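You operate a simulated robot arm through the tools that you are given. There is no shell and no other tool. Be economical: measure what you need, move in short steps, check, and stop when the job is done.

The job below is to be done with a simulated robot arm. You get a single attempt, and the scene is never put back.

Task
Put one of the sludge lumps from the top of the workbench on the yellow reflector there. Then take the grey hub and put it on the book. Then open the middle workbench drawer, take the grey brake shoe and leave it in the inside of the middle workbench drawer and shut the drawer again. Then put one of the blocks from the right end of the rubber-topped bench on the lens on the back strip of the tyre bench. Then shut the right shallow drawer. Then press the dash tab three times. Then press the red zero key three times. The order counts.

It is judged by the outcome, as a careful person would: the job done as asked, and still so three seconds after it is handed in. It fails if anything else is knocked over, pushed out of place, dropped, spilled or broken.

Robot
A 7-joint arm with a fingered hand on a trunk, on a base that drives. Base frame: it is fixed to the floor where the robot stands at the start and does not move with it; the origin is under the middle of the robot, x ahead of it, y to its left, z up. Lengths are in mm, angles in degrees, forces in N, time in s.
With the tool pointing down near the work surface it reaches from about 180 to 960 mm from the robot's upright axis, wherever it stands. Its first joint turns from -115.0 to 115.0 degrees. Places, roughly: block (7x6x4 cm) [-700, 6600, 900]; book [-2750, 3750, 750]; dash tab [-3900, 4700, 1000]; grey brake shoe (5x10x3 cm) [600, -900, 900]; grey hub [500, 0, 750]; inside of the middle workbench drawer [600, -1300, 600]; lens (9x9x2 cm) [800, 3900, 900]; middle workbench drawer [500, -1300, 600]; red zero key [400, -900, 900]; reflector (9x7x1 cm) [900, -400, 800]; right shallow drawer [-1000, 6300, 700]; sludge lump (3x3x2 cm) [800, 200, 800]. Payload 5 kg.
The tool frame sits at the grasp point between the pads (the TCP): z along the fingers, y along the line on which they close. The tips reach 32 mm beyond it. The gripper opens to 160 mm. The gripper's body begins 89 mm behind the TCP. The gripper is a hand of 4 fingers: y runs from the thumb to the fingers, the wrist lies at [0, 0, -267] in the tool frame, and closing takes about 1.5 s.
Orientation is that of the tool frame in the base frame, as a unit quaternion [x, y, z, w]. With the fingers straight down and closing along the base's y, the tool's x points along the base's -x, its y along +y and its z along -z.

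Tools
- The arm moves only by the tool arm_command. Its argument "commands" is a list of rows, each a list of 2 entries, a list of its own where there are three numbers: the shift along the base's x, y, z in mm, then the turn, a rotation vector about the base's x, y, z in degrees. In form: [[[x, y, z], [ax, ay, az]], ...]. A call has 1 to 10 rows; each row shifts and turns the commanded pose from where the row before left it. "claw" is the opening, from 0 (shut) to 1 (fully open), set as the call begins (left out, the last holds). Each row takes 0.2 s and may step no farther than 50 mm and 8.6 degrees from the row before; otherwise, or with a gripper value out of range, the whole call is refused. Where a pose cannot be reached the arm comes as near as it can. A force on the tool above 40 N (or 10 N above the force at the start of the call, whichever is more), or a blocked arm, ends the call early, and 0.2 s more pass. The fingers move at their own pace (about 45 mm/s each) and stop on an object; they squeeze with about 26 N. The grip force told is the motor's: it shows also when the fingers shut on nothing. Time passes only in rows, and 0.2 s behind the last, so rows that do not move let the fingers close. It gives the time, the measured TCP pose, the force on the tool (base axes), the opening and the grip force at its end, in the units of the frame above (readings bear some noise), with the torque about the TCP (base axes, N m) and any sound that the robot's microphone picked up.
- Cameras (640 x 400 px; columns grow to the right, rows downward): "scene" is now at [-21.1, 155.1, 1856.9]; the picture's right is [-0.73, -0.68, -0.00], its down [-0.58, 0.62, -0.53] and it looks along [0.36, -0.39, -0.85] (base axes); focal length 273 px, centre (320, 200). "wrist" rides on the gripper at [80, -4, -114] in the tool frame; the picture's right is [0.05, 1.00, 0.00], its down [-0.82, 0.04, -0.58] and it looks along [-0.58, 0.03, 0.82] (tool axes); focal length 265 px, centre (320, 200). There is no depth. A picture from a camera that has moved, and an enlarged one, comes with that camera's place and axes in the base frame and with its lens. The place of the scene camera against the robot may be out by one fixed shift of up to 18 mm in any direction.
- capture(camera): a new picture of that camera. It takes no simulated time.
- move_column(by): slides the trunk up (or, below 0, down) by that many mm; the arm and the scene camera ride with it, the base frame stays. It gives what a move gives, with no picture.
- roll_base(legs): drives the robot by 1 to 6 legs, each [ahead, turn to the left] in mm and degrees, along the robot's own axes; the way and the turn of a leg run together, so that a leg with both is an arc; at most 1500 mm and 180 degrees a leg. The arm and the cameras ride along, it lands a little off, and it stops where it bumps. It gives what a move gives.
- move_fingers(finger1, finger2, finger3, thumb_bend): sets how far each is bent, from 0 (flat) to 100 (curled in); at 30 the hand is open as for a grip, at 70 the pads meet at the TCP. One left out holds its place. A second passes; each finger stops where it meets its share of the squeeze, and holds until it gets a number again. A gripper value or a shape takes the hand back. It gives what a move gives, with no picture; readings hold the bend of each and the force on the fingers (four entries, about 0 where the hand has none), thumb and palm.
- preshape(shape): the hand has 4 fingers and takes this shape, open, in about a second: jaw (thumb against the fingers, like two jaws); tri (thumb and two fingers); tip (a fingertip pinch); poke (one finger out to press); point (the index stretched); flat (the hand flat); cup (the hand cupped); fist (a fist). The gripper value then closes the fingers along that shape, each until it touches; the sizes above hold for jaw. It gives what a move gives, with no picture.
- aim_head(pan, tilt): turns the head with the scene camera to pan (to the left, within 155 degrees either way) and tilt (down, from -29 to 69), counted from straight ahead of the robot. It gives what a move gives.
- zoom(camera, box): a new picture of the part [left, top, right, bottom] of that camera's present view, enlarged. It takes no simulated time.
- sign_off(): hands the job in; it is judged then, once.

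Work in short steps. Places have to be worked out from the pictures, the camera data and where the tool is seen: move nearer, look again, correct. Check each grasp and each placing, and mend what went wrong. You have 196 turns and 162 pictures in all, those below and enlarged ones among them. Open the gripper and draw the arm clear of the work before you hand the job in, unless the task says otherwise; then end with one line.

The tools are called after "Request:" as a command line: name --argument value ..., lists and objects as JSON in quotes. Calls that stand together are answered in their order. arm_command: Moves the arm, as the interface text tells. Its arguments: {"type":"object","properties":{"commands":{"type":"array","items":{"type":"array"}},"claw":{"type":"number"}},"required":["commands"]} The other tools are called the same way: move_column (by) slides the trunk up or down; preshape (shape) gives the hand a shape; move_fingers (finger1, finger2, finger3, thumb_bend) moves the fingers one by one; roll_base (legs) drives the base; aim_head (pan, tilt) turns the head that bears the scene camera; capture (camera) takes a picture; zoom (camera, box) takes an enlarged picture of a part of a camera's view; sign_off () hands the job in.

At the start:

```text
time: 0.0
position: [80.2, -502.8, 1134.4]
tool_rot: [-0.001, 1.0, -0.001, -0.001]
force: [-0.7, -0.4, -0.1]
torque: [0.01, 0.02, 0.0]
grip_width: 160.0
gripper_force: 0.0
shape: jaw
bend: [30.0, 30.0, 30.0, 30.0]
finger forces: [0.1, 0.0, 0.1, 0.1, 0.1, 0.0]
trunk travel left (down, up): [-725.0, 265.0]
robot x, y, heading: [-0.7, 1.9, 0.0]
head pan, tilt: [-47.0, 57.8]
```

scene: 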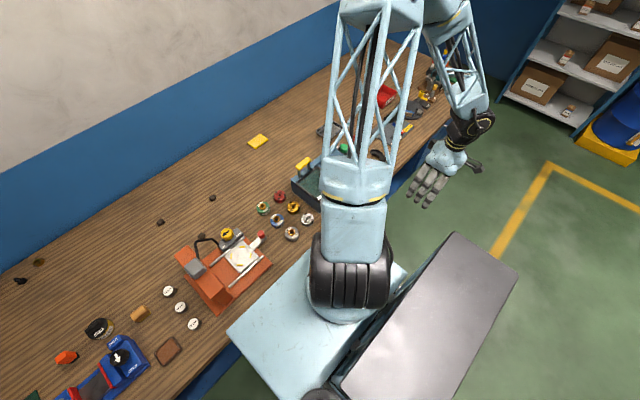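
wrist: 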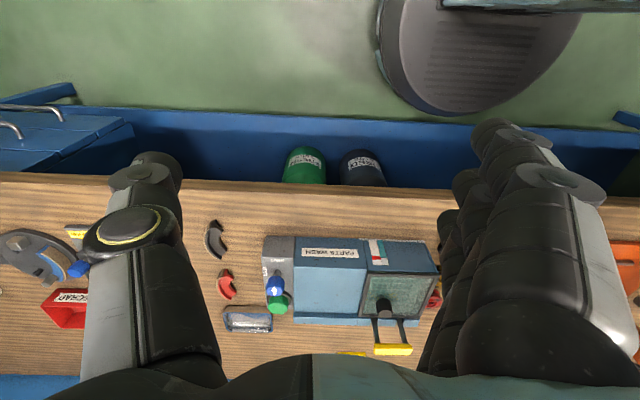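

I'll first survey the workbench: aim the head ahead and slightly left.

Request:
aim_head --pan 0 --tilt 50

Request:
capture --camera "scene"

Request:
aim_head --pan -50 --tilt 45

Request:
capture --camera "scene"

```text
time: 1.1
position: [79.8, -503.2, 1133.4]
tool_rot: [0.0, 1.0, 0.0, 0.0]
force: [0.3, 0.8, 0.3]
torque: [-0.03, -0.01, -0.01]
grip_width: 159.7
gripper_force: 0.0
shape: jaw
bend: [30.0, 30.0, 30.0, 30.0]
finger forces: [0.0, 0.0, 0.0, 0.1, 0.0, 0.0]
trunk travel left (down, up): [-725.0, 265.0]
robot x, y, heading: [0.6, -1.9, 0.2]
head pan, tilt: [0.0, 50.0]
```

```text
159 pictures are left
camera scene: at [8.8, 205.6, 1866.9], right [0.0, -1.0, 0.0], down [-0.77, 0.0, -0.64], along [0.64, 0.0, -0.77], focal length 273 px, centre (320, 200)
```

scene: 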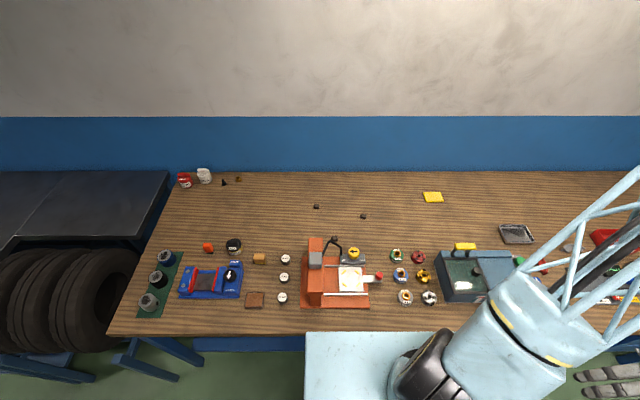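

```text
time: 2.3
position: [79.5, -503.6, 1133.5]
tool_rot: [0.0, 1.0, 0.0, 0.0]
force: [0.1, 1.3, 0.0]
torque: [0.02, 0.01, 0.01]
grip_width: 159.8
gripper_force: 0.0
shape: jaw
bend: [30.0, 30.0, 30.0, 30.0]
finger forces: [0.1, 0.0, 0.0, 0.0, 0.1, 0.0]
trunk travel left (down, up): [-725.0, 265.0]
robot x, y, heading: [0.7, 3.0, -0.2]
head pan, tilt: [-50.0, 45.0]
```

```text
158 pictures are left
camera scene: at [-15.9, 143.4, 1873.8], right [-0.77, -0.64, 0.0], down [-0.45, 0.54, -0.71], along [0.45, -0.54, -0.71], focal length 273 px, centre (320, 200)
```

scene: 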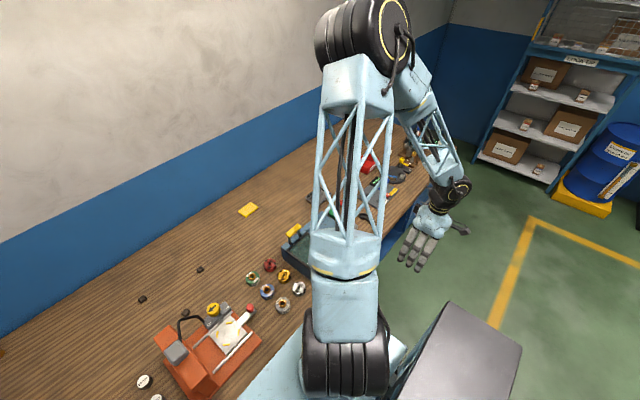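

Lumps appear near (803,-5) and (858,226); reflector near (924,-378). Zoom in for detail.

Request:
aim_head --pan 0 --tilt 50

Request:
zoom --camera "scene" --box '[300, 180, 460, 320]'

Request:
zoom --camera "scene" --box '[130, 160, 300, 320]'

Request:
zoom --camera "scene" --box '[440, 180, 640, 320]'

Request:
capture --camera "wrist"

```text
time: 3.5
position: [79.6, -503.5, 1133.2]
tool_rot: [0.0, 1.0, 0.0, 0.0]
force: [0.5, -0.7, -0.6]
torque: [0.0, 0.01, 0.01]
grip_width: 159.9
gripper_force: 0.0
shape: jaw
bend: [30.0, 30.0, 30.0, 30.0]
finger forces: [0.1, 0.0, 0.1, 0.1, 0.0, 0.0]
trunk travel left (down, up): [-725.0, 265.0]
robot x, y, heading: [-1.4, 1.1, 0.2]
head pan, tilt: [0.0, 50.0]
```

```text
2.86 times, centred on (380, 250) of scene
camera zoom: at [8.8, 205.6, 1866.9], right [0.0, -1.0, 0.0], down [-0.77, 0.0, -0.64], along [0.64, 0.0, -0.77], focal length 781 px, centre (149, 57)
```

zoom: 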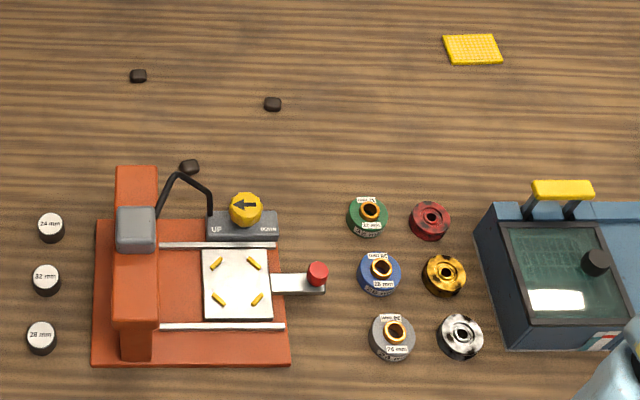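

```text
2.50 times, centred on (215, 240) of scene
camera zoom: at [8.8, 205.6, 1866.9], right [0.0, -1.0, 0.0], down [-0.77, 0.0, -0.64], along [0.64, 0.0, -0.77], focal length 683 px, centre (582, 100)
```

zoom: 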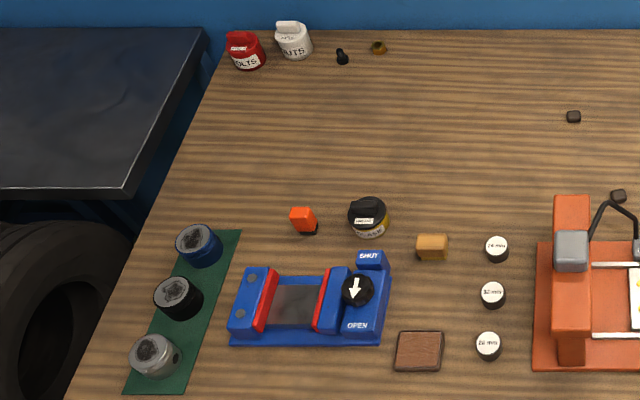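

```text
2.86 times, centred on (540, 250) of scene
camera zoom: at [8.8, 205.6, 1866.9], right [0.0, -1.0, 0.0], down [-0.77, 0.0, -0.64], along [0.64, 0.0, -0.77], focal length 781 px, centre (-309, 57)
```

zoom: 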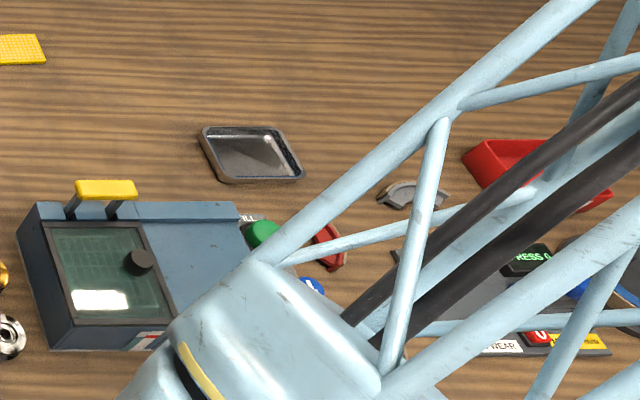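

```text
154 pictures are left
camera wrist: at [-2.4, -508.0, 1248.9], right [-0.05, 1.0, 0.0], down [0.82, 0.04, 0.58], along [0.58, 0.03, -0.82], focal length 265 px, centre (320, 200)
```

wrist: 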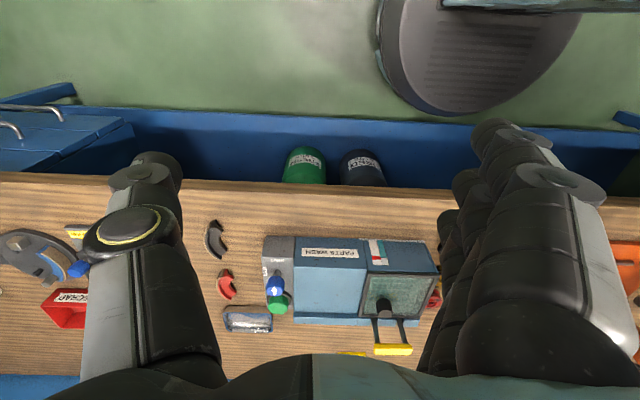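

Three lumps on the bench; the reflector is slightly out of reach from here. I'll shift the robot 250 mm to the right by backing off first.

Request:
roll_base --legs '[[-250, 0], [0, -90], [250, 0], [0, 90], [250, 0]]'

Request:
capture --camera "scene"

```text
time: 16.3
position: [72.1, -754.7, 1133.5]
tool_rot: [0.002, 1.0, 0.001, 0.0]
force: [0.9, -0.3, -0.7]
torque: [0.0, 0.08, -0.01]
grip_width: 159.8
gripper_force: 0.1
shape: jaw
bend: [30.0, 30.0, 30.0, 30.0]
finger forces: [0.0, 0.1, 0.0, 0.1, 0.0, 0.1]
trunk travel left (down, up): [-725.0, 265.0]
robot x, y, heading: [-6.3, -251.0, -0.4]
head pan, tilt: [0.0, 50.0]
```

```text
153 pictures are left
camera scene: at [5.7, -45.4, 1866.8], right [-0.01, -1.0, 0.0], down [-0.77, 0.01, -0.64], along [0.64, 0.0, -0.77], focal length 273 px, centre (320, 200)
```

scene: 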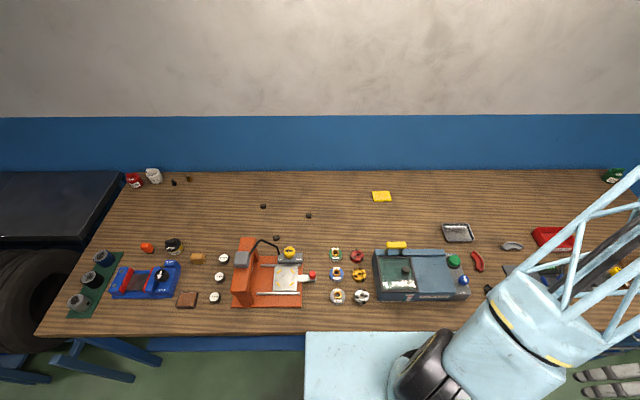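

Now swing the arm out over the bench in an arc at z≈1130.

Request:
arm_command --commands '[[[42, 20, 0], [0, 0, 0]], [[42, 20, 0], [0, 0, 0]], [[42, 20, 0], [0, 0, 0]], [[42, 20, 0], [0, 0, 0]], [[42, 20, 0], [0, 0, 0]], [[42, 20, 0], [0, 0, 0]], [[42, 20, 0], [0, 0, 0]], [[42, 20, 0], [0, 0, 0]], [[42, 20, 0], [0, 0, 0]]]'

Request:
arm_command --commands '[[[20, 45, 0], [0, 0, 0]], [[20, 45, 0], [0, 0, 0]], [[20, 45, 0], [0, 0, 0]], [[20, 45, 0], [0, 0, 0]], [[20, 45, 0], [0, 0, 0]], [[20, 45, 0], [0, 0, 0]], [[20, 45, 0], [0, 0, 0]], [[20, 45, 0], [0, 0, 0]], [[20, 45, 0], [0, 0, 0]], [[20, 45, 0], [0, 0, 0]]]'

Request:
arm_command --commands '[[[20, 25, -10], [0, 0, 0]], [[20, 25, -30], [0, 0, 0]], [[20, 25, -30], [0, 0, 0]], [[20, 25, -30], [0, 0, 0]]]'

Request:
capture --camera "wrist"

Request:
capture --camera "scene"

```text
time: 18.3
position: [451.2, -570.9, 1132.9]
tool_rot: [0.003, 1.0, -0.002, 0.0]
force: [0.5, 0.9, 0.2]
torque: [-0.02, 0.07, -0.02]
grip_width: 160.1
gripper_force: 0.0
shape: jaw
bend: [30.0, 30.0, 30.0, 30.0]
finger forces: [0.1, 0.1, 0.1, 0.0, 0.0, 0.0]
trunk travel left (down, up): [-725.0, 265.0]
robot x, y, heading: [-8.2, -252.4, -0.5]
head pan, tilt: [0.0, 50.0]
```

```text
time: 20.5
position: [479.3, -474.6, 1144.4]
tool_rot: [0.002, 1.0, 0.003, 0.0]
force: [0.4, 1.4, -0.4]
torque: [-0.03, 0.01, 0.03]
grip_width: 159.6
gripper_force: 0.1
shape: jaw
bend: [30.0, 30.0, 30.0, 30.0]
finger forces: [0.0, 0.0, 0.0, 0.0, 0.0, 0.1]
out of reach, approached as far as the arm can: row 2, 3, 4, 5, 6, 7, 8, 9, 10
trunk travel left (down, up): [-725.0, 265.0]
robot x, y, heading: [-4.0, -251.7, -0.5]
head pan, tilt: [0.0, 50.0]
```

```text
time: 21.5
position: [478.8, -475.1, 1146.2]
tool_rot: [0.002, 1.0, 0.004, 0.0]
force: [0.4, -0.4, 0.7]
torque: [0.04, 0.02, 0.0]
grip_width: 160.0
gripper_force: 0.1
shape: jaw
bend: [30.0, 30.0, 30.0, 30.0]
finger forces: [0.0, 0.0, 0.0, 0.0, 0.0, 0.0]
out of reach, approached as far as the arm can: row 1, 2, 3, 4
trunk travel left (down, up): [-725.0, 265.0]
robot x, y, heading: [-7.2, -252.9, -0.2]
head pan, tilt: [0.0, 50.0]
```

```text
152 pictures are left
camera wrist: at [397.5, -480.0, 1260.3], right [-0.05, 1.0, 0.01], down [0.81, 0.03, 0.58], along [0.58, 0.03, -0.82], focal length 265 px, centre (320, 200)
```

wrist: 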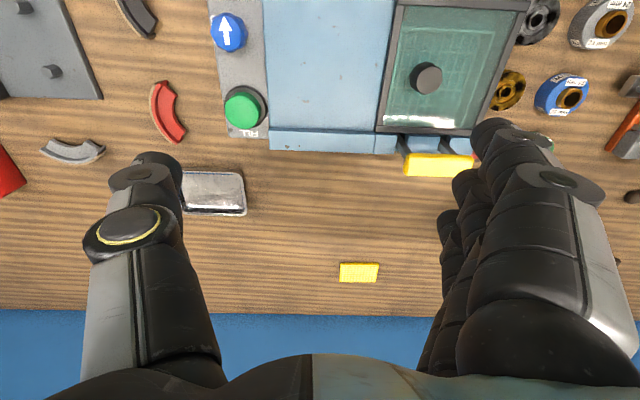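

```text
151 pictures are left
camera scene: at [4.5, -45.0, 1866.8], right [-0.01, -1.0, 0.0], down [-0.77, 0.01, -0.64], along [0.64, 0.0, -0.77], focal length 273 px, centre (320, 200)
```

scene: 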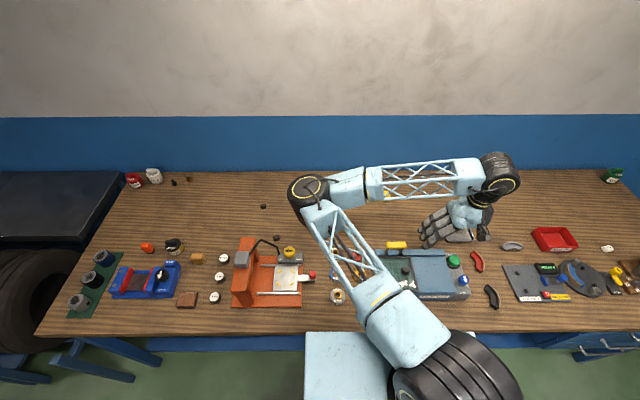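

The arm seems to hit a configuration limit. Test small moves to see what is free.

Request:
arm_command --commands '[[[0, 30, 0], [0, 0, 0]]]'

Request:
arm_command --commands '[[[-30, 0, 0], [0, 0, 0]]]'

Request:
arm_command --commands '[[[0, 0, -40], [0, 0, 0]]]'

```text
time: 21.9
position: [479.7, -474.9, 1146.2]
tool_rot: [0.002, 1.0, 0.003, 0.0]
force: [0.5, 0.7, 0.3]
torque: [-0.02, 0.0, -0.04]
grip_width: 159.8
gripper_force: 0.1
shape: jaw
bend: [30.0, 30.0, 30.0, 30.0]
finger forces: [0.0, 0.1, 0.0, 0.0, 0.0, 0.1]
out of reach, approached as far as the arm can: row 1
trunk travel left (down, up): [-725.0, 265.0]
robot x, y, heading: [-6.7, -248.7, -0.6]
head pan, tilt: [0.0, 50.0]
```

```text
time: 22.3
position: [450.0, -474.0, 1146.3]
tool_rot: [0.002, 1.0, -0.001, 0.001]
force: [-1.0, -0.1, -0.5]
torque: [-0.01, -0.01, 0.0]
grip_width: 159.7
gripper_force: 0.0
shape: jaw
bend: [30.0, 30.0, 30.0, 30.0]
finger forces: [0.0, 0.0, 0.1, 0.0, 0.1, 0.0]
trunk travel left (down, up): [-725.0, 265.0]
robot x, y, heading: [-5.4, -251.1, -0.6]
head pan, tilt: [0.0, 50.0]
```

```text
time: 22.7
position: [448.8, -475.2, 1105.0]
tool_rot: [0.004, 1.0, 0.001, 0.0]
force: [-0.2, -0.8, -1.3]
torque: [0.02, 0.0, -0.04]
grip_width: 159.6
gripper_force: 0.1
shape: jaw
bend: [30.0, 30.0, 30.0, 30.0]
finger forces: [0.0, 0.0, 0.0, 0.0, 0.0, 0.0]
trunk travel left (down, up): [-725.0, 265.0]
robot x, y, heading: [-6.4, -252.0, -0.4]
head pan, tilt: [0.0, 50.0]
```

Commands restart from the measured pose. Go lower (where reach is better) and try toward +x,+y.

Request:
arm_command --commands '[[[0, 0, -40], [0, 0, 0]], [[0, 0, -40], [0, 0, 0]], [[0, 30, 0], [0, 0, 0]], [[0, 30, 0], [0, 0, 0]], [[0, 30, 0], [0, 0, 0]]]'

Request:
arm_command --commands '[[[30, 0, 0], [0, 0, 0]], [[30, 0, 0], [0, 0, 0]], [[30, 0, 0], [0, 0, 0]], [[0, 30, 0], [0, 0, 0]], [[0, 30, 0], [0, 0, 0]]]'

```text
time: 23.9
position: [449.4, -405.3, 1026.1]
tool_rot: [0.003, 1.0, 0.001, 0.001]
force: [0.2, -0.1, -0.8]
torque: [0.08, -0.01, 0.01]
grip_width: 159.9
gripper_force: 0.0
shape: jaw
bend: [30.0, 30.0, 30.0, 30.0]
finger forces: [0.1, 0.0, 0.1, 0.0, 0.0, 0.0]
out of reach, approached as far as the arm can: row 5
trunk travel left (down, up): [-725.0, 265.0]
robot x, y, heading: [-7.5, -249.5, -0.2]
head pan, tilt: [0.0, 50.0]
```

```text
time: 25.1
position: [450.0, -403.7, 1024.9]
tool_rot: [0.003, 1.0, 0.0, 0.0]
force: [0.0, -1.3, -0.5]
torque: [0.04, -0.01, 0.02]
grip_width: 159.8
gripper_force: 0.1
shape: jaw
bend: [30.0, 30.0, 30.0, 30.0]
finger forces: [0.0, 0.0, 0.0, 0.1, 0.1, 0.1]
out of reach, approached as far as the arm can: row 1, 2, 3, 4, 5
trunk travel left (down, up): [-725.0, 265.0]
robot x, y, heading: [-8.4, -249.1, -0.4]
head pan, tilt: [0.0, 50.0]
```

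Possibly a wrist-yaw joint limit. Try turning the hand about z while moving.

Request:
arm_command --commands '[[[0, 0, 0], [0, 0, 8]], [[0, 0, 0], [0, 0, 8]], [[30, 0, 0], [0, 0, 0]], [[30, 0, 0], [0, 0, 0]]]'

Request:
capture --camera "scene"

```text
time: 26.1
position: [511.2, -404.2, 1026.1]
tool_rot: [-0.136, 0.991, 0.0, 0.0]
force: [0.4, 0.3, -0.6]
torque: [-0.03, 0.01, 0.0]
grip_width: 160.0
gripper_force: 0.0
shape: jaw
bend: [30.0, 30.0, 30.0, 30.0]
finger forces: [0.0, 0.0, 0.0, 0.0, 0.1, 0.0]
trunk travel left (down, up): [-725.0, 265.0]
robot x, y, heading: [-6.5, -248.1, -0.4]
head pan, tilt: [0.0, 50.0]
```

```text
150 pictures are left
camera scene: at [4.9, -45.1, 1866.8], right [-0.01, -1.0, 0.0], down [-0.77, 0.01, -0.64], along [0.64, 0.0, -0.77], focal length 273 px, centre (320, 200)
```

scene: 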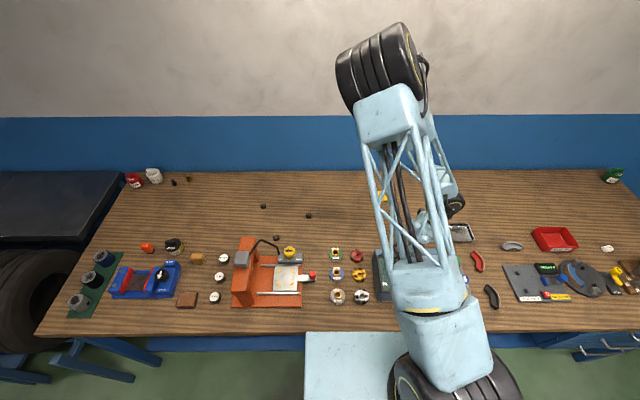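

The elbow reconfigured upward; now motion is free. Continue to above the lump.

Request:
arm_command --commands '[[[29, 40, 0], [0, 0, 0]], [[29, 40, 0], [0, 0, 0]], [[29, 40, 0], [0, 0, 0]], [[29, 40, 0], [0, 0, 0]], [[29, 40, 0], [0, 0, 0]], [[29, 40, 0], [0, 0, 0]], [[29, 40, 0], [0, 0, 0]], [[29, 40, 0], [0, 0, 0]], [[29, 40, 0], [0, 0, 0]], [[25, 40, 0], [0, 0, 0]]]'

Request:
capture --camera "wrist"

```text
time: 28.3
position: [539.4, -363.6, 1024.8]
tool_rot: [-0.137, 0.991, -0.001, 0.0]
force: [-0.7, -0.1, -0.3]
torque: [0.01, 0.04, -0.02]
grip_width: 159.8
gripper_force: 0.0
shape: jaw
bend: [30.0, 30.0, 30.0, 30.0]
finger forces: [0.1, 0.0, 0.0, 0.1, 0.0, 0.1]
out of reach, approached as far as the arm can: row 2, 3, 4, 5, 6, 7, 8, 9, 10
trunk travel left (down, up): [-725.0, 265.0]
robot x, y, heading: [-8.8, -252.2, -0.3]
head pan, tilt: [0.0, 50.0]
```

```text
149 pictures are left
camera wrist: at [461.2, -389.8, 1140.5], right [-0.32, 0.95, 0.0], down [0.77, 0.26, 0.58], along [0.55, 0.18, -0.82], focal length 265 px, centre (320, 200)
```

wrist: 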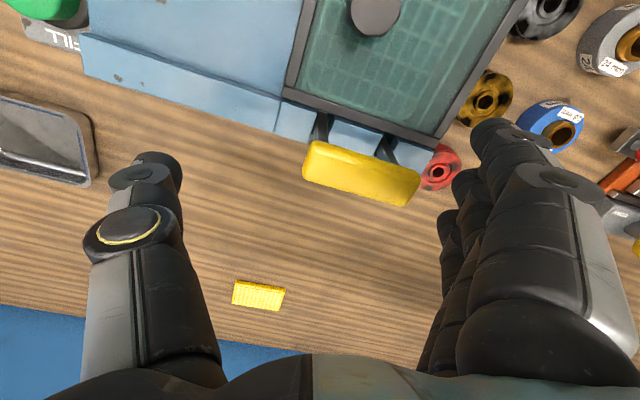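

Rotate the hand further as the arm swings.

Request:
arm_command --commands '[[[0, 0, 0], [0, 0, 8]], [[0, 0, 0], [0, 0, 8]], [[0, 0, 0], [0, 0, 8]], [[0, 0, 0], [0, 0, 8]], [[25, 35, 0], [0, 0, 8]], [[25, 35, 0], [0, 0, 8]], [[25, 40, 0], [0, 0, 8]], [[25, 40, 0], [0, 0, 8]], [[25, 40, 0], [0, 0, 8]], [[25, 40, 0], [0, 0, 0]]]'

Request:
arm_command --commands '[[[25, 30, 0], [0, 0, 0]], [[25, 30, 0], [0, 0, 0]], [[25, 30, 0], [0, 0, 0]], [[25, 30, 0], [0, 0, 0]]]'

Request:
capture --camera "wrist"

Request:
capture --camera "scene"

```text
time: 30.5
position: [687.7, -132.9, 1025.1]
tool_rot: [-0.693, 0.721, -0.001, 0.0]
force: [0.2, 0.3, 0.4]
torque: [-0.05, 0.02, -0.01]
grip_width: 159.8
gripper_force: 0.2
shape: jaw
bend: [30.0, 30.0, 30.0, 30.0]
finger forces: [0.0, 0.0, 0.0, 0.1, 0.0, 0.0]
trunk travel left (down, up): [-725.0, 265.0]
robot x, y, heading: [-10.4, -250.5, -0.4]
head pan, tilt: [0.0, 50.0]
```

```text
time: 31.5
position: [788.0, -13.2, 1025.4]
tool_rot: [-0.693, 0.721, 0.0, 0.0]
force: [0.0, 0.2, -0.6]
torque: [0.0, -0.01, 0.0]
grip_width: 159.9
gripper_force: 0.0
shape: jaw
bend: [30.0, 30.0, 30.0, 30.0]
finger forces: [0.0, 0.0, 0.0, 0.0, 0.0, 0.0]
trunk travel left (down, up): [-725.0, 265.0]
robot x, y, heading: [-5.8, -250.8, -0.6]
head pan, tilt: [0.0, 50.0]
```

```text
148 pictures are left
camera wrist: at [787.5, -94.0, 1139.8], right [-1.0, -0.01, 0.0], down [-0.01, 0.82, 0.58], along [-0.01, 0.58, -0.82], focal length 265 px, centre (320, 200)
```

wrist: 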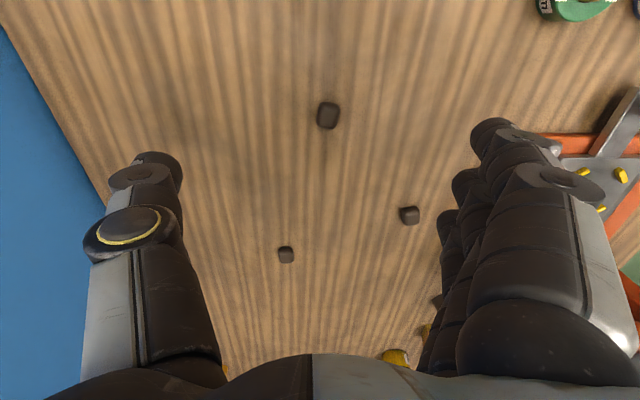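

```text
147 pictures are left
camera scene: at [5.1, -44.0, 1866.7], right [-0.01, -1.0, 0.0], down [-0.77, 0.0, -0.64], along [0.64, 0.0, -0.77], focal length 273 px, centre (320, 200)
```

scene: 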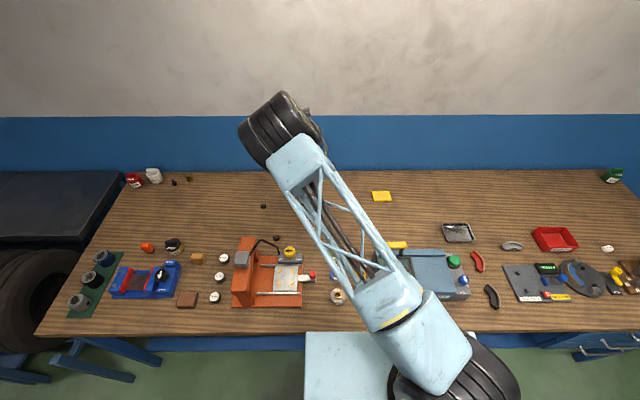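

The middle lump lies near (775,13), bench top ~z 790. Descend to z≈915 above it and look again.

Request:
arm_command --commands '[[[-6, 13, -40], [0, 0, 0]], [[-7, 13, -40], [0, 0, 0]], [[0, 0, -30], [0, 0, 0]]]'

Request:
capture --camera "wrist"

```text
time: 32.3
position: [775.2, 13.2, 914.7]
tool_rot: [-0.692, 0.722, 0.001, 0.0]
force: [-0.2, -0.5, -0.6]
torque: [0.03, 0.03, -0.02]
grip_width: 159.9
gripper_force: 0.1
shape: jaw
bend: [30.0, 30.0, 30.0, 30.0]
finger forces: [0.1, 0.1, 0.1, 0.1, 0.0, 0.0]
trunk travel left (down, up): [-725.0, 265.0]
robot x, y, heading: [-8.1, -252.0, -0.5]
head pan, tilt: [0.0, 50.0]
```

```text
146 pictures are left
camera wrist: at [774.3, -68.8, 1029.8], right [-1.0, -0.01, 0.0], down [-0.01, 0.82, 0.58], along [-0.01, 0.58, -0.82], focal length 265 px, centre (320, 200)
```

wrist: 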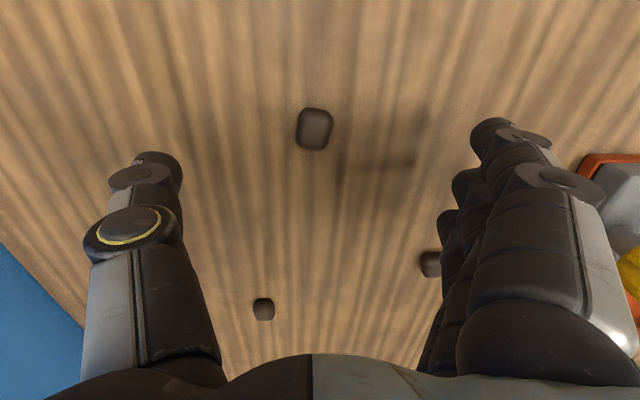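

Lump centre about (777,11), height ~810. Narrow the claw and descend to z≈860 to refine.

Request:
arm_command --commands '[[[0, 0, -20], [0, 0, 0]], [[0, -2, -20], [0, 0, 0]], [[0, 0, -15], [0, 0, 0]], [[0, 0, 0], [0, 0, 0]]]' --claw 0.5

Request:
capture --camera "wrist"

Request:
zoom --camera "scene" --box '[230, 160, 390, 260]'

```text
time: 33.1
position: [777.3, 11.5, 873.4]
tool_rot: [-0.693, 0.721, -0.001, 0.004]
force: [-9.6, 0.2, 30.0]
torque: [-0.1, 1.85, -0.05]
grip_width: 73.4
gripper_force: 21.1
shape: jaw
bend: [72.0, 72.0, 72.0, 76.0]
finger forces: [11.7, 10.0, 8.2, 0.1, 0.0, 0.0]
trunk travel left (down, up): [-725.0, 265.0]
robot x, y, heading: [-6.4, -248.8, -0.6]
head pan, tilt: [0.0, 50.0]
stopped in row 3: the force on the tool passed its limit at 50 N (the readings are from after the stop); the commanded pose is now the measured one
```

```text
145 pictures are left
camera wrist: at [776.0, -70.0, 987.3], right [-1.0, -0.01, -0.01], down [-0.01, 0.81, 0.58], along [0.0, 0.58, -0.81], focal length 265 px, centre (320, 200)
```

wrist: 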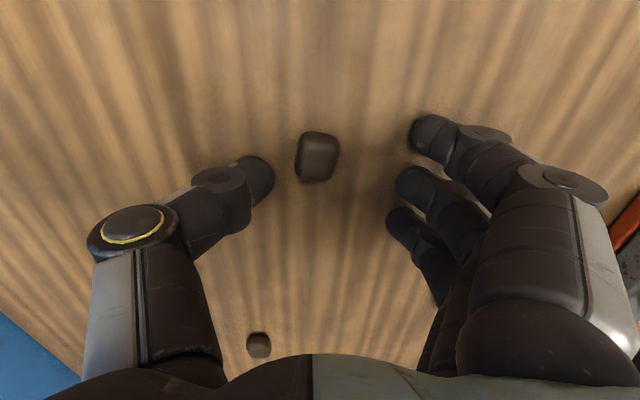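

```text
4.00 times, centred on (310, 210) of scene
camera zoom: at [2.1, -45.1, 1867.5], right [-0.01, -1.0, 0.0], down [-0.77, 0.01, -0.64], along [0.64, 0.0, -0.77], focal length 1093 px, centre (360, 160)
```

zoom: 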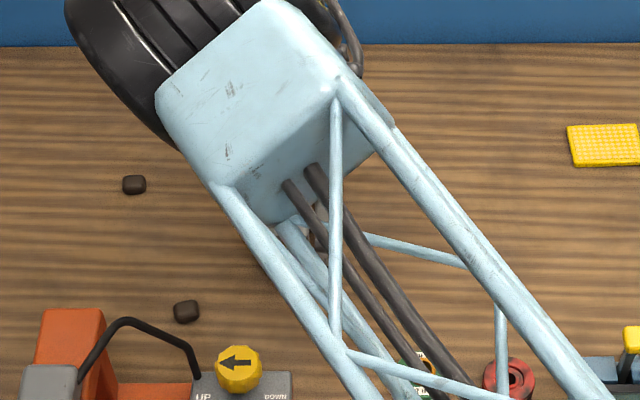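

Contact shows the bench top is about z 840, so the lump is at about (778,-1,848). Lift, shift y by −12 and look.

Request:
arm_command --commands '[[[0, 0, 12], [0, 0, 0]], [[0, -12, 0], [0, 0, 0]], [[0, 0, 0], [0, 0, 0]], [[0, 0, 0], [0, 0, 0]]]' --claw 0.5

Request:
capture --camera "wrist"

```text
time: 34.1
position: [778.9, -0.9, 880.1]
tool_rot: [-0.693, 0.721, -0.001, 0.002]
force: [0.9, -0.5, -0.2]
torque: [-0.01, -0.01, 0.02]
grip_width: 4.1
gripper_force: 25.6
shape: jaw
bend: [71.0, 71.0, 73.0, 73.0]
finger forces: [17.3, 6.2, 0.1, 0.0, 20.8, 0.0]
trunk travel left (down, up): [-725.0, 265.0]
robot x, y, heading: [-4.2, -253.6, -0.3]
head pan, tilt: [0.0, 50.0]
```

```text
143 pictures are left
camera wrist: at [776.5, -83.0, 995.4], right [-1.0, -0.01, 0.0], down [-0.01, 0.82, 0.58], along [0.0, 0.58, -0.82], focal length 265 px, centre (320, 200)
```

wrist: 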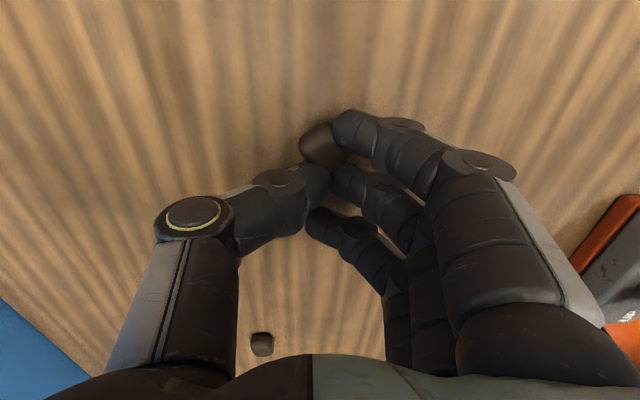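

Claw 0.5 is nearly shut in this hand's mapping. Reopen to 0.8 and look where the lump is.

Request:
arm_command --commands '[[[0, 0, 0], [0, 0, 0]], [[0, 0, 0], [0, 0, 0]], [[0, 0, 0], [0, 0, 0]], [[0, 0, 0], [0, 0, 0]]]' --claw 0.8

Request:
capture --camera "wrist"

```text
time: 35.1
position: [777.1, -1.5, 880.2]
tool_rot: [-0.693, 0.721, 0.0, 0.002]
force: [-0.3, 0.0, 0.1]
torque: [-0.02, -0.01, 0.02]
grip_width: 127.7
gripper_force: 0.0
shape: jaw
bend: [59.0, 59.0, 59.0, 55.0]
finger forces: [0.1, 0.0, 0.0, 0.0, 0.0, 0.0]
trunk travel left (down, up): [-725.0, 265.0]
robot x, y, heading: [0.9, -252.7, -0.2]
head pan, tilt: [0.0, 50.0]
```

```text
142 pictures are left
camera wrist: at [776.5, -82.9, 995.5], right [-1.0, -0.01, 0.0], down [-0.01, 0.82, 0.58], along [0.0, 0.58, -0.82], focal length 265 px, centre (320, 200)
```

wrist: 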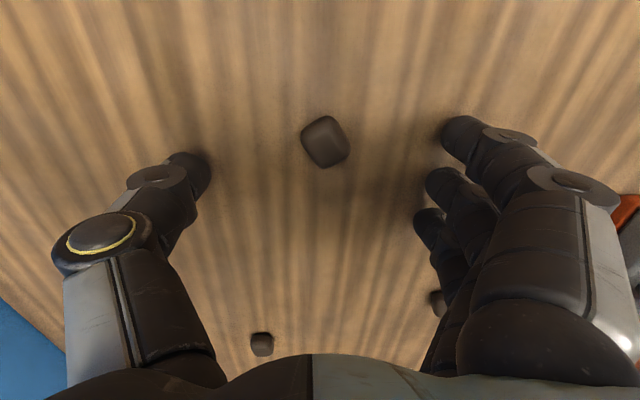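

The lump shifted ~20 mm toward −y. Centre over it, lower slightly and close.

Request:
arm_command --commands '[[[-2, -20, 0], [0, 0, 0]], [[0, 0, -4], [0, 0, 0]]]' --claw 0.8

Request:
capture --camera "wrist"

```text
time: 35.7
position: [774.9, -21.8, 877.2]
tool_rot: [-0.693, 0.721, -0.001, 0.002]
force: [1.0, 0.2, 0.0]
torque: [-0.02, -0.03, 0.02]
grip_width: 127.6
gripper_force: 0.1
shape: jaw
bend: [59.0, 59.0, 59.0, 55.0]
finger forces: [0.0, 0.0, 0.1, 0.0, 0.0, 0.1]
trunk travel left (down, up): [-725.0, 265.0]
robot x, y, heading: [-5.8, -249.4, -0.7]
head pan, tilt: [0.0, 50.0]
```

```text
141 pictures are left
camera wrist: at [774.7, -102.9, 991.7], right [-1.0, -0.01, 0.0], down [-0.01, 0.82, 0.58], along [0.0, 0.58, -0.82], focal length 265 px, centre (320, 200)
```

wrist: 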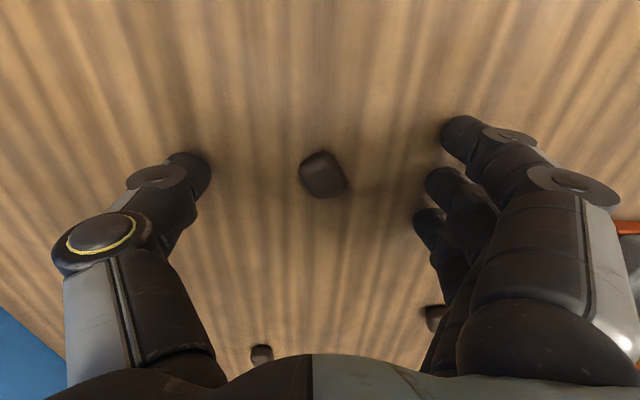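

Centered; close on the lump.

Request:
arm_command --commands '[[[0, 0, 0], [0, 0, 0]], [[0, 0, 0], [0, 0, 0]], [[0, 0, 0], [0, 0, 0]], [[0, 0, 0], [0, 0, 0]], [[0, 0, 0], [0, 0, 0]], [[0, 0, 0], [0, 0, 0]], [[0, 0, 0], [0, 0, 0]]]' --claw 0.3

Request:
capture --camera "wrist"

```text
time: 37.3
position: [775.1, -21.6, 877.8]
tool_rot: [-0.693, 0.721, -0.001, 0.001]
force: [-0.1, -0.2, 0.6]
torque: [-0.03, 0.03, 0.0]
grip_width: 48.6
gripper_force: 0.1
shape: jaw
bend: [73.0, 73.0, 73.0, 70.0]
finger forces: [0.0, 0.0, 0.0, 0.0, 0.0, 0.1]
trunk travel left (down, up): [-725.0, 265.0]
robot x, y, heading: [-5.4, -255.4, -0.4]
head pan, tilt: [0.0, 50.0]
```

```text
140 pictures are left
camera wrist: at [774.8, -103.2, 991.8], right [-1.0, -0.01, 0.0], down [-0.01, 0.82, 0.58], along [0.0, 0.58, -0.82], focal length 265 px, centre (320, 200)
```

wrist: 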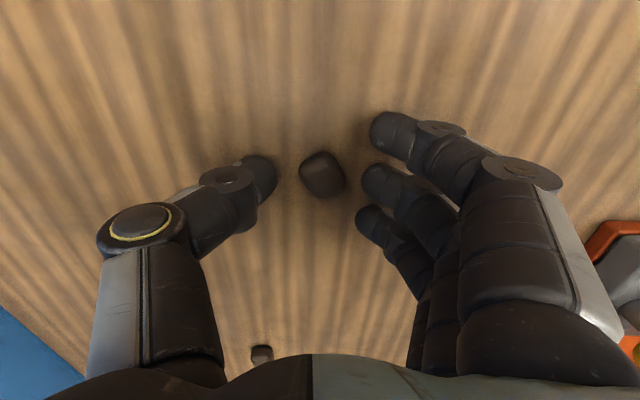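

Claw is linear after all (0.3 → 48 mm). Close fully.

Request:
arm_command --commands '[[[0, 0, 0], [0, 0, 0]], [[0, 0, 0], [0, 0, 0]], [[0, 0, 0], [0, 0, 0]], [[0, 0, 0], [0, 0, 0]], [[0, 0, 0], [0, 0, 0]]]' --claw 0.0

Request:
arm_command --commands '[[[0, 0, 30], [0, 0, 0]], [[0, 0, 30], [0, 0, 0]]]'

Request:
capture --camera "wrist"

```text
time: 38.5
position: [776.8, -23.0, 878.0]
tool_rot: [-0.692, 0.722, -0.001, 0.003]
force: [2.1, -1.2, 4.6]
torque: [0.0, -0.02, 0.0]
grip_width: 5.0
gripper_force: 26.3
shape: jaw
bend: [68.0, 71.0, 68.0, 72.0]
finger forces: [0.0, 11.7, 0.0, 0.0, 16.0, 0.0]
trunk travel left (down, up): [-725.0, 265.0]
robot x, y, heading: [-7.4, -250.9, -0.3]
head pan, tilt: [0.0, 50.0]
```

```text
time: 39.1
position: [776.4, -21.7, 936.0]
tool_rot: [-0.693, 0.721, -0.001, 0.002]
force: [0.0, 0.1, -0.6]
torque: [0.0, -0.03, -0.02]
grip_width: 4.4
gripper_force: 26.3
shape: jaw
bend: [68.0, 70.0, 68.0, 72.0]
finger forces: [0.0, 11.1, 0.0, 0.0, 12.5, 0.1]
trunk travel left (down, up): [-725.0, 265.0]
robot x, y, heading: [-7.6, -248.5, -0.6]
head pan, tilt: [0.0, 50.0]
```

```text
139 pictures are left
camera wrist: at [774.0, -103.3, 1051.4], right [-1.0, -0.01, 0.0], down [-0.01, 0.82, 0.58], along [0.0, 0.58, -0.82], focal length 265 px, centre (320, 200)
```

wrist: 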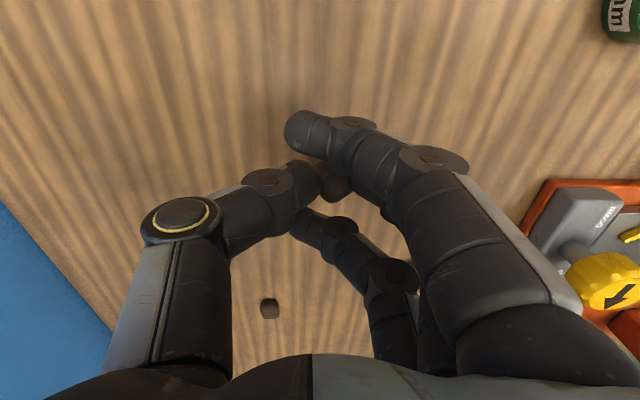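

Check whether the lump is between thumb and middle finger.

Request:
zoom --camera "wrist" --box '[260, 90, 420, 250]'

```text
2.50 times, centred on (340, 170) of wrist
camera zoom: at [774.0, -103.3, 1051.4], right [-1.0, -0.01, 0.0], down [-0.01, 0.82, 0.58], along [0.0, 0.58, -0.82], focal length 664 px, centre (270, 275)
```

zoom: 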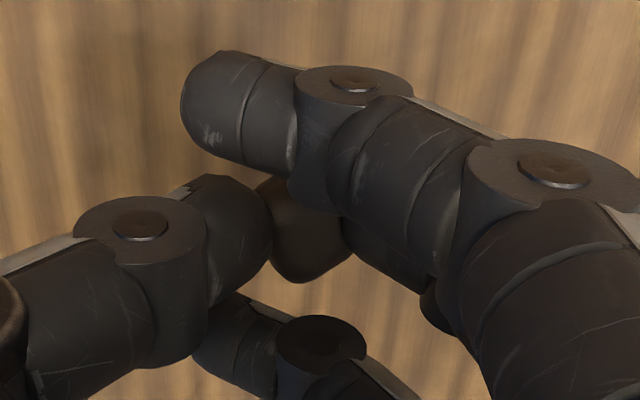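

The lump is held. Reflector is at about (896,-366). Carry it there at z≈955.

Request:
arm_command --commands '[[[10, -40, 15], [0, 0, 0]], [[15, -43, 0], [0, 0, 0]], [[15, -43, 0], [0, 0, 0]], [[15, -43, 0], [0, 0, 0]], [[15, -43, 0], [0, 0, 0]], [[15, -43, 0], [0, 0, 0]], [[15, -43, 0], [0, 0, 0]], [[15, -40, 0], [0, 0, 0]]]'

Request:
capture --camera "wrist"

```text
time: 40.9
position: [891.9, -359.6, 952.3]
tool_rot: [-0.693, 0.721, 0.0, 0.002]
force: [0.9, -0.4, -0.2]
torque: [0.04, 0.0, -0.01]
grip_width: 4.7
gripper_force: 25.4
shape: jaw
bend: [68.0, 70.0, 68.0, 72.0]
finger forces: [0.1, 11.1, 0.1, 0.0, 12.4, 0.0]
trunk travel left (down, up): [-725.0, 265.0]
robot x, y, heading: [-5.6, -251.2, -0.5]
head pan, tilt: [0.0, 50.0]
```

```text
137 pictures are left
camera wrist: at [890.4, -441.4, 1065.9], right [-1.0, -0.01, 0.0], down [-0.01, 0.81, 0.58], along [0.0, 0.58, -0.81], focal length 265 px, centre (320, 200)
```

wrist: 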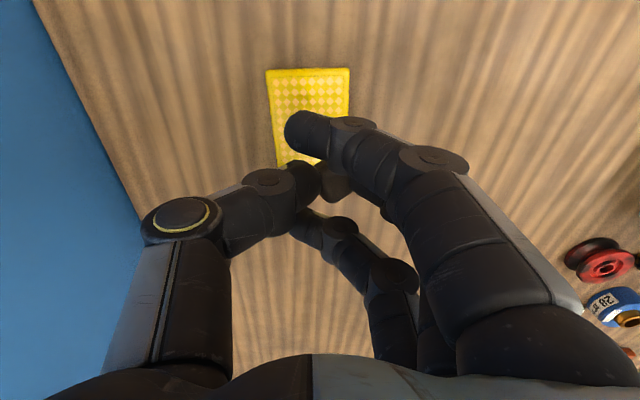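

Shift +14 x, −12 y and descend to ~z 892.

Request:
arm_command --commands '[[[14, -12, 0], [0, 0, 0]], [[0, 0, -30], [0, 0, 0]], [[0, 0, -20], [0, 0, 0]]]'

Request:
capture --camera "wrist"

```text
time: 41.7
position: [905.6, -372.8, 901.7]
tool_rot: [-0.692, 0.722, -0.001, 0.002]
force: [0.4, -0.6, -0.6]
torque: [0.06, -0.01, -0.03]
grip_width: 4.0
gripper_force: 25.6
shape: jaw
bend: [68.0, 70.0, 68.0, 72.0]
finger forces: [0.0, 11.1, 0.0, 0.0, 12.3, 0.0]
trunk travel left (down, up): [-725.0, 265.0]
robot x, y, heading: [-9.3, -250.9, -0.3]
head pan, tilt: [0.0, 50.0]
```

```text
136 pictures are left
camera wrist: at [903.6, -453.5, 1016.8], right [-1.0, -0.01, 0.0], down [-0.01, 0.82, 0.58], along [0.0, 0.58, -0.82], focal length 265 px, centre (320, 200)
```

wrist: 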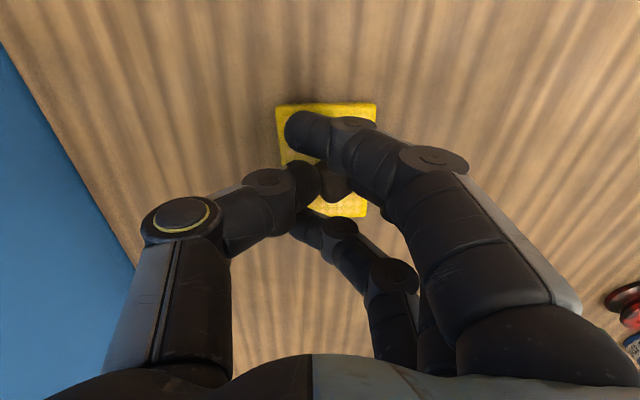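

Good alignment; nudge −5 y and lower to ~z 890.

Request:
arm_command --commands '[[[0, -5, -5], [0, 0, 0]], [[0, 0, -4], [0, 0, 0]], [[0, 0, -3], [0, 0, 0]]]'

```text
time: 42.5
position: [904.9, -376.6, 889.5]
tool_rot: [-0.693, 0.721, 0.0, 0.001]
force: [0.0, -0.7, 1.1]
torque: [-0.04, -0.03, 0.0]
grip_width: 4.2
gripper_force: 25.6
shape: jaw
bend: [68.0, 70.0, 68.0, 72.0]
finger forces: [0.0, 11.2, 0.0, 0.1, 12.5, 0.0]
trunk travel left (down, up): [-725.0, 265.0]
robot x, y, heading: [-4.0, -250.6, -0.4]
head pan, tilt: [0.0, 50.0]
```

Release here.

Request:
arm_command --commands '[[[0, 0, -1], [0, 0, 0]], [[0, 0, 0], [0, 0, 0]], [[0, 0, 0], [0, 0, 0]], [[0, 0, 0], [0, 0, 0]], [[0, 0, 0], [0, 0, 0]], [[0, 0, 0], [0, 0, 0]], [[0, 0, 20], [0, 0, 0]], [[0, 0, 40], [0, 0, 0]], [[0, 0, 40], [0, 0, 0]]]' --claw 0.6

Request:
capture --camera "wrist"

```text
time: 44.5
position: [904.8, -377.6, 988.6]
tool_rot: [-0.693, 0.721, 0.0, 0.002]
force: [0.3, -0.5, -0.4]
torque: [0.02, -0.02, -0.02]
grip_width: 96.0
gripper_force: 0.0
shape: jaw
bend: [71.0, 71.0, 71.0, 69.0]
finger forces: [0.0, 0.1, 0.0, 0.0, 0.1, 0.0]
trunk travel left (down, up): [-725.0, 265.0]
robot x, y, heading: [-6.2, -249.7, -0.4]
head pan, tilt: [0.0, 50.0]
```

```text
135 pictures are left
camera wrist: at [903.2, -458.4, 1103.4], right [-1.0, -0.01, 0.0], down [-0.01, 0.82, 0.58], along [0.0, 0.58, -0.82], focal length 265 px, centre (320, 200)
```

wrist: 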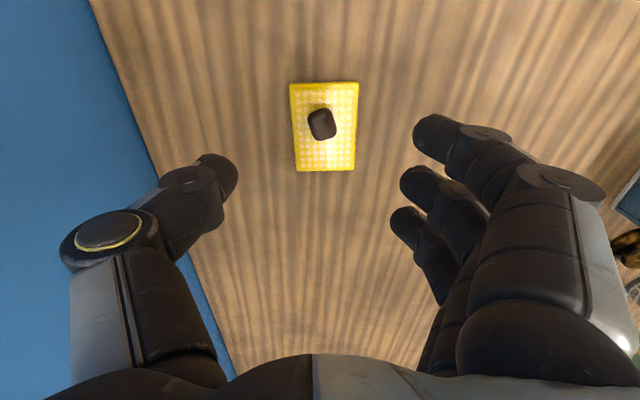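

Lump placed on the reflector. Now go to the hubs near (391,-122) with z≈1060.

Request:
arm_command --commands '[[[-25, 10, 40], [0, 0, 0]], [[-42, 20, 35], [0, 0, 0]], [[-45, 18, 0], [0, 0, 0]], [[-45, 18, 0], [0, 0, 0]], [[-45, 18, 0], [0, 0, 0]], [[-45, 18, 0], [0, 0, 0]], [[-45, 18, 0], [0, 0, 0]], [[-45, 18, 0], [0, 0, 0]], [[-45, 18, 0], [0, 0, 0]], [[-45, 18, 0], [0, 0, 0]]]'

Request:
arm_command --commands '[[[-40, 15, 0], [0, 0, 0]], [[-40, 10, 0], [0, 0, 0]]]' --claw 1.0

Request:
capture --camera "wrist"

```text
refused: row 2 steps farther than a row can; nothing moved
```

```text
time: 45.1
position: [823.6, -352.1, 988.7]
tool_rot: [-0.693, 0.721, 0.0, 0.003]
force: [-0.1, -0.2, 0.2]
torque: [0.02, -0.01, 0.02]
grip_width: 148.3
gripper_force: 0.0
shape: jaw
bend: [43.0, 43.0, 43.0, 14.0]
finger forces: [0.0, 0.1, 0.0, 0.1, 0.0, 0.0]
trunk travel left (down, up): [-725.0, 265.0]
robot x, y, heading: [-6.8, -249.3, -0.4]
head pan, tilt: [0.0, 50.0]
```

```text
134 pictures are left
camera wrist: at [822.3, -432.3, 1103.4], right [-1.0, -0.01, 0.0], down [-0.01, 0.82, 0.58], along [0.0, 0.58, -0.82], focal length 265 px, centre (320, 200)
```

wrist: 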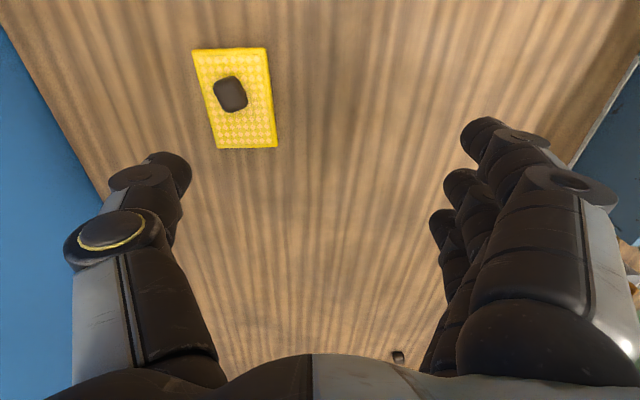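

Row too long was refused; only the second part ran. Continue with smaller steps, raising first.

Request:
arm_command --commands '[[[0, 0, 45], [0, 0, 0]], [[-15, 10, 40], [0, 0, 0]], [[-45, 20, 0], [0, 0, 0]], [[-45, 20, 0], [0, 0, 0]], [[-45, 20, 0], [0, 0, 0]], [[-45, 20, 0], [0, 0, 0]], [[-45, 20, 0], [0, 0, 0]], [[-45, 20, 0], [0, 0, 0]], [[-45, 20, 0], [0, 0, 0]], [[-45, 20, 0], [0, 0, 0]]]'

Request:
capture --camera "wrist"

```text
time: 47.3
position: [448.8, -180.5, 1075.1]
tool_rot: [-0.693, 0.721, -0.001, 0.004]
force: [0.0, 0.1, -0.5]
torque: [-0.03, 0.0, -0.03]
grip_width: 160.2
gripper_force: 0.0
shape: jaw
bend: [30.0, 30.0, 30.0, 30.0]
finger forces: [0.1, 0.0, 0.1, 0.0, 0.1, 0.1]
trunk travel left (down, up): [-725.0, 265.0]
robot x, y, heading: [-4.1, -250.7, -0.4]
head pan, tilt: [0.0, 50.0]
```

```text
133 pictures are left
camera wrist: at [448.0, -262.6, 1190.1], right [-1.0, -0.01, -0.01], down [-0.01, 0.82, 0.58], along [0.0, 0.58, -0.82], focal length 265 px, centre (320, 200)
```

wrist: 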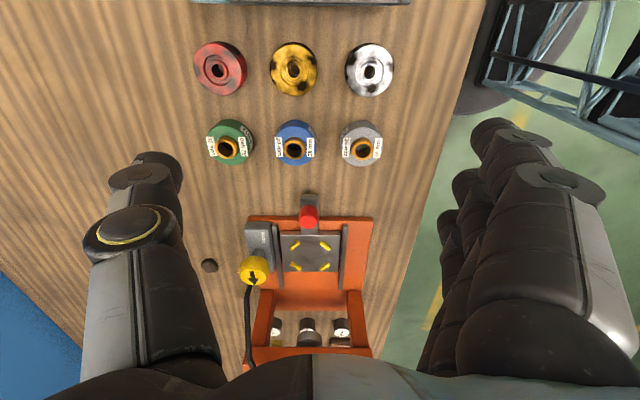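

Request:
zoom --camera "wrist" --box '[180, 30, 420, 180]'

```text
2.67 times, centred on (300, 105) of wrist
camera zoom: at [448.0, -262.6, 1190.1], right [-1.0, -0.01, -0.01], down [-0.01, 0.82, 0.58], along [0.0, 0.58, -0.82], focal length 708 px, centre (373, 453)
```

zoom: 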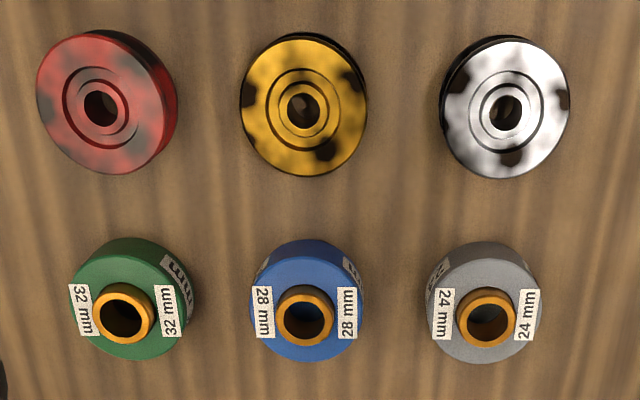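

The grey 24 mm hub is the lower-right one, at about (396,-120). Move above it, claw to ~85 mm, and look.

Request:
arm_command --commands '[[[-26, 30, 0], [0, 0, 0]], [[-26, 30, 0], [0, 0, 0]], [[0, 0, -45], [0, 0, 0]], [[0, 0, -45], [0, 0, 0]], [[0, 0, -40], [0, 0, 0]]]' --claw 0.56

Request:
capture --camera "wrist"

```text
time: 48.7
position: [363.0, -54.0, 944.6]
tool_rot: [0.765, -0.644, 0.001, -0.003]
force: [1.0, 0.4, 0.0]
torque: [0.03, 0.0, 0.0]
grip_width: 89.9
gripper_force: 0.1
shape: jaw
bend: [72.0, 72.0, 72.0, 70.0]
finger forces: [0.1, 0.1, 0.0, 0.1, 0.0, 0.0]
trunk travel left (down, up): [-725.0, 265.0]
robot x, y, heading: [-6.0, -251.2, -0.4]
head pan, tilt: [0.0, 50.0]
stopped in row 5: the arm was blocked; the commanded pose is now the measured one
```

```text
131 pictures are left
camera wrist: at [378.5, -133.7, 1058.3], right [-0.97, -0.22, -0.01], down [-0.18, 0.79, 0.58], along [-0.12, 0.56, -0.82], focal length 265 px, centre (320, 200)
```

wrist: 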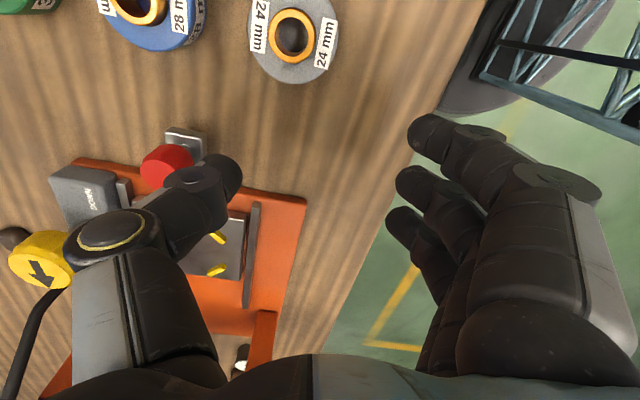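

The arm was blocked and shifted off course. Check the scene view.

Request:
capture --camera "scene"

```text
130 pictures are left
camera scene: at [4.6, -47.0, 1867.1], right [-0.01, -1.0, 0.0], down [-0.77, 0.01, -0.64], along [0.64, -0.01, -0.77], focal length 273 px, centre (320, 200)
```

scene: 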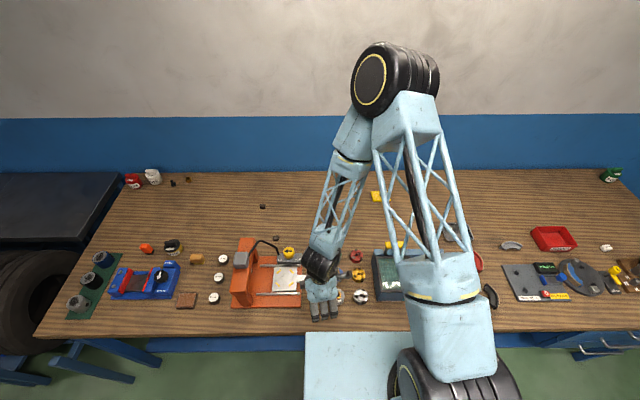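

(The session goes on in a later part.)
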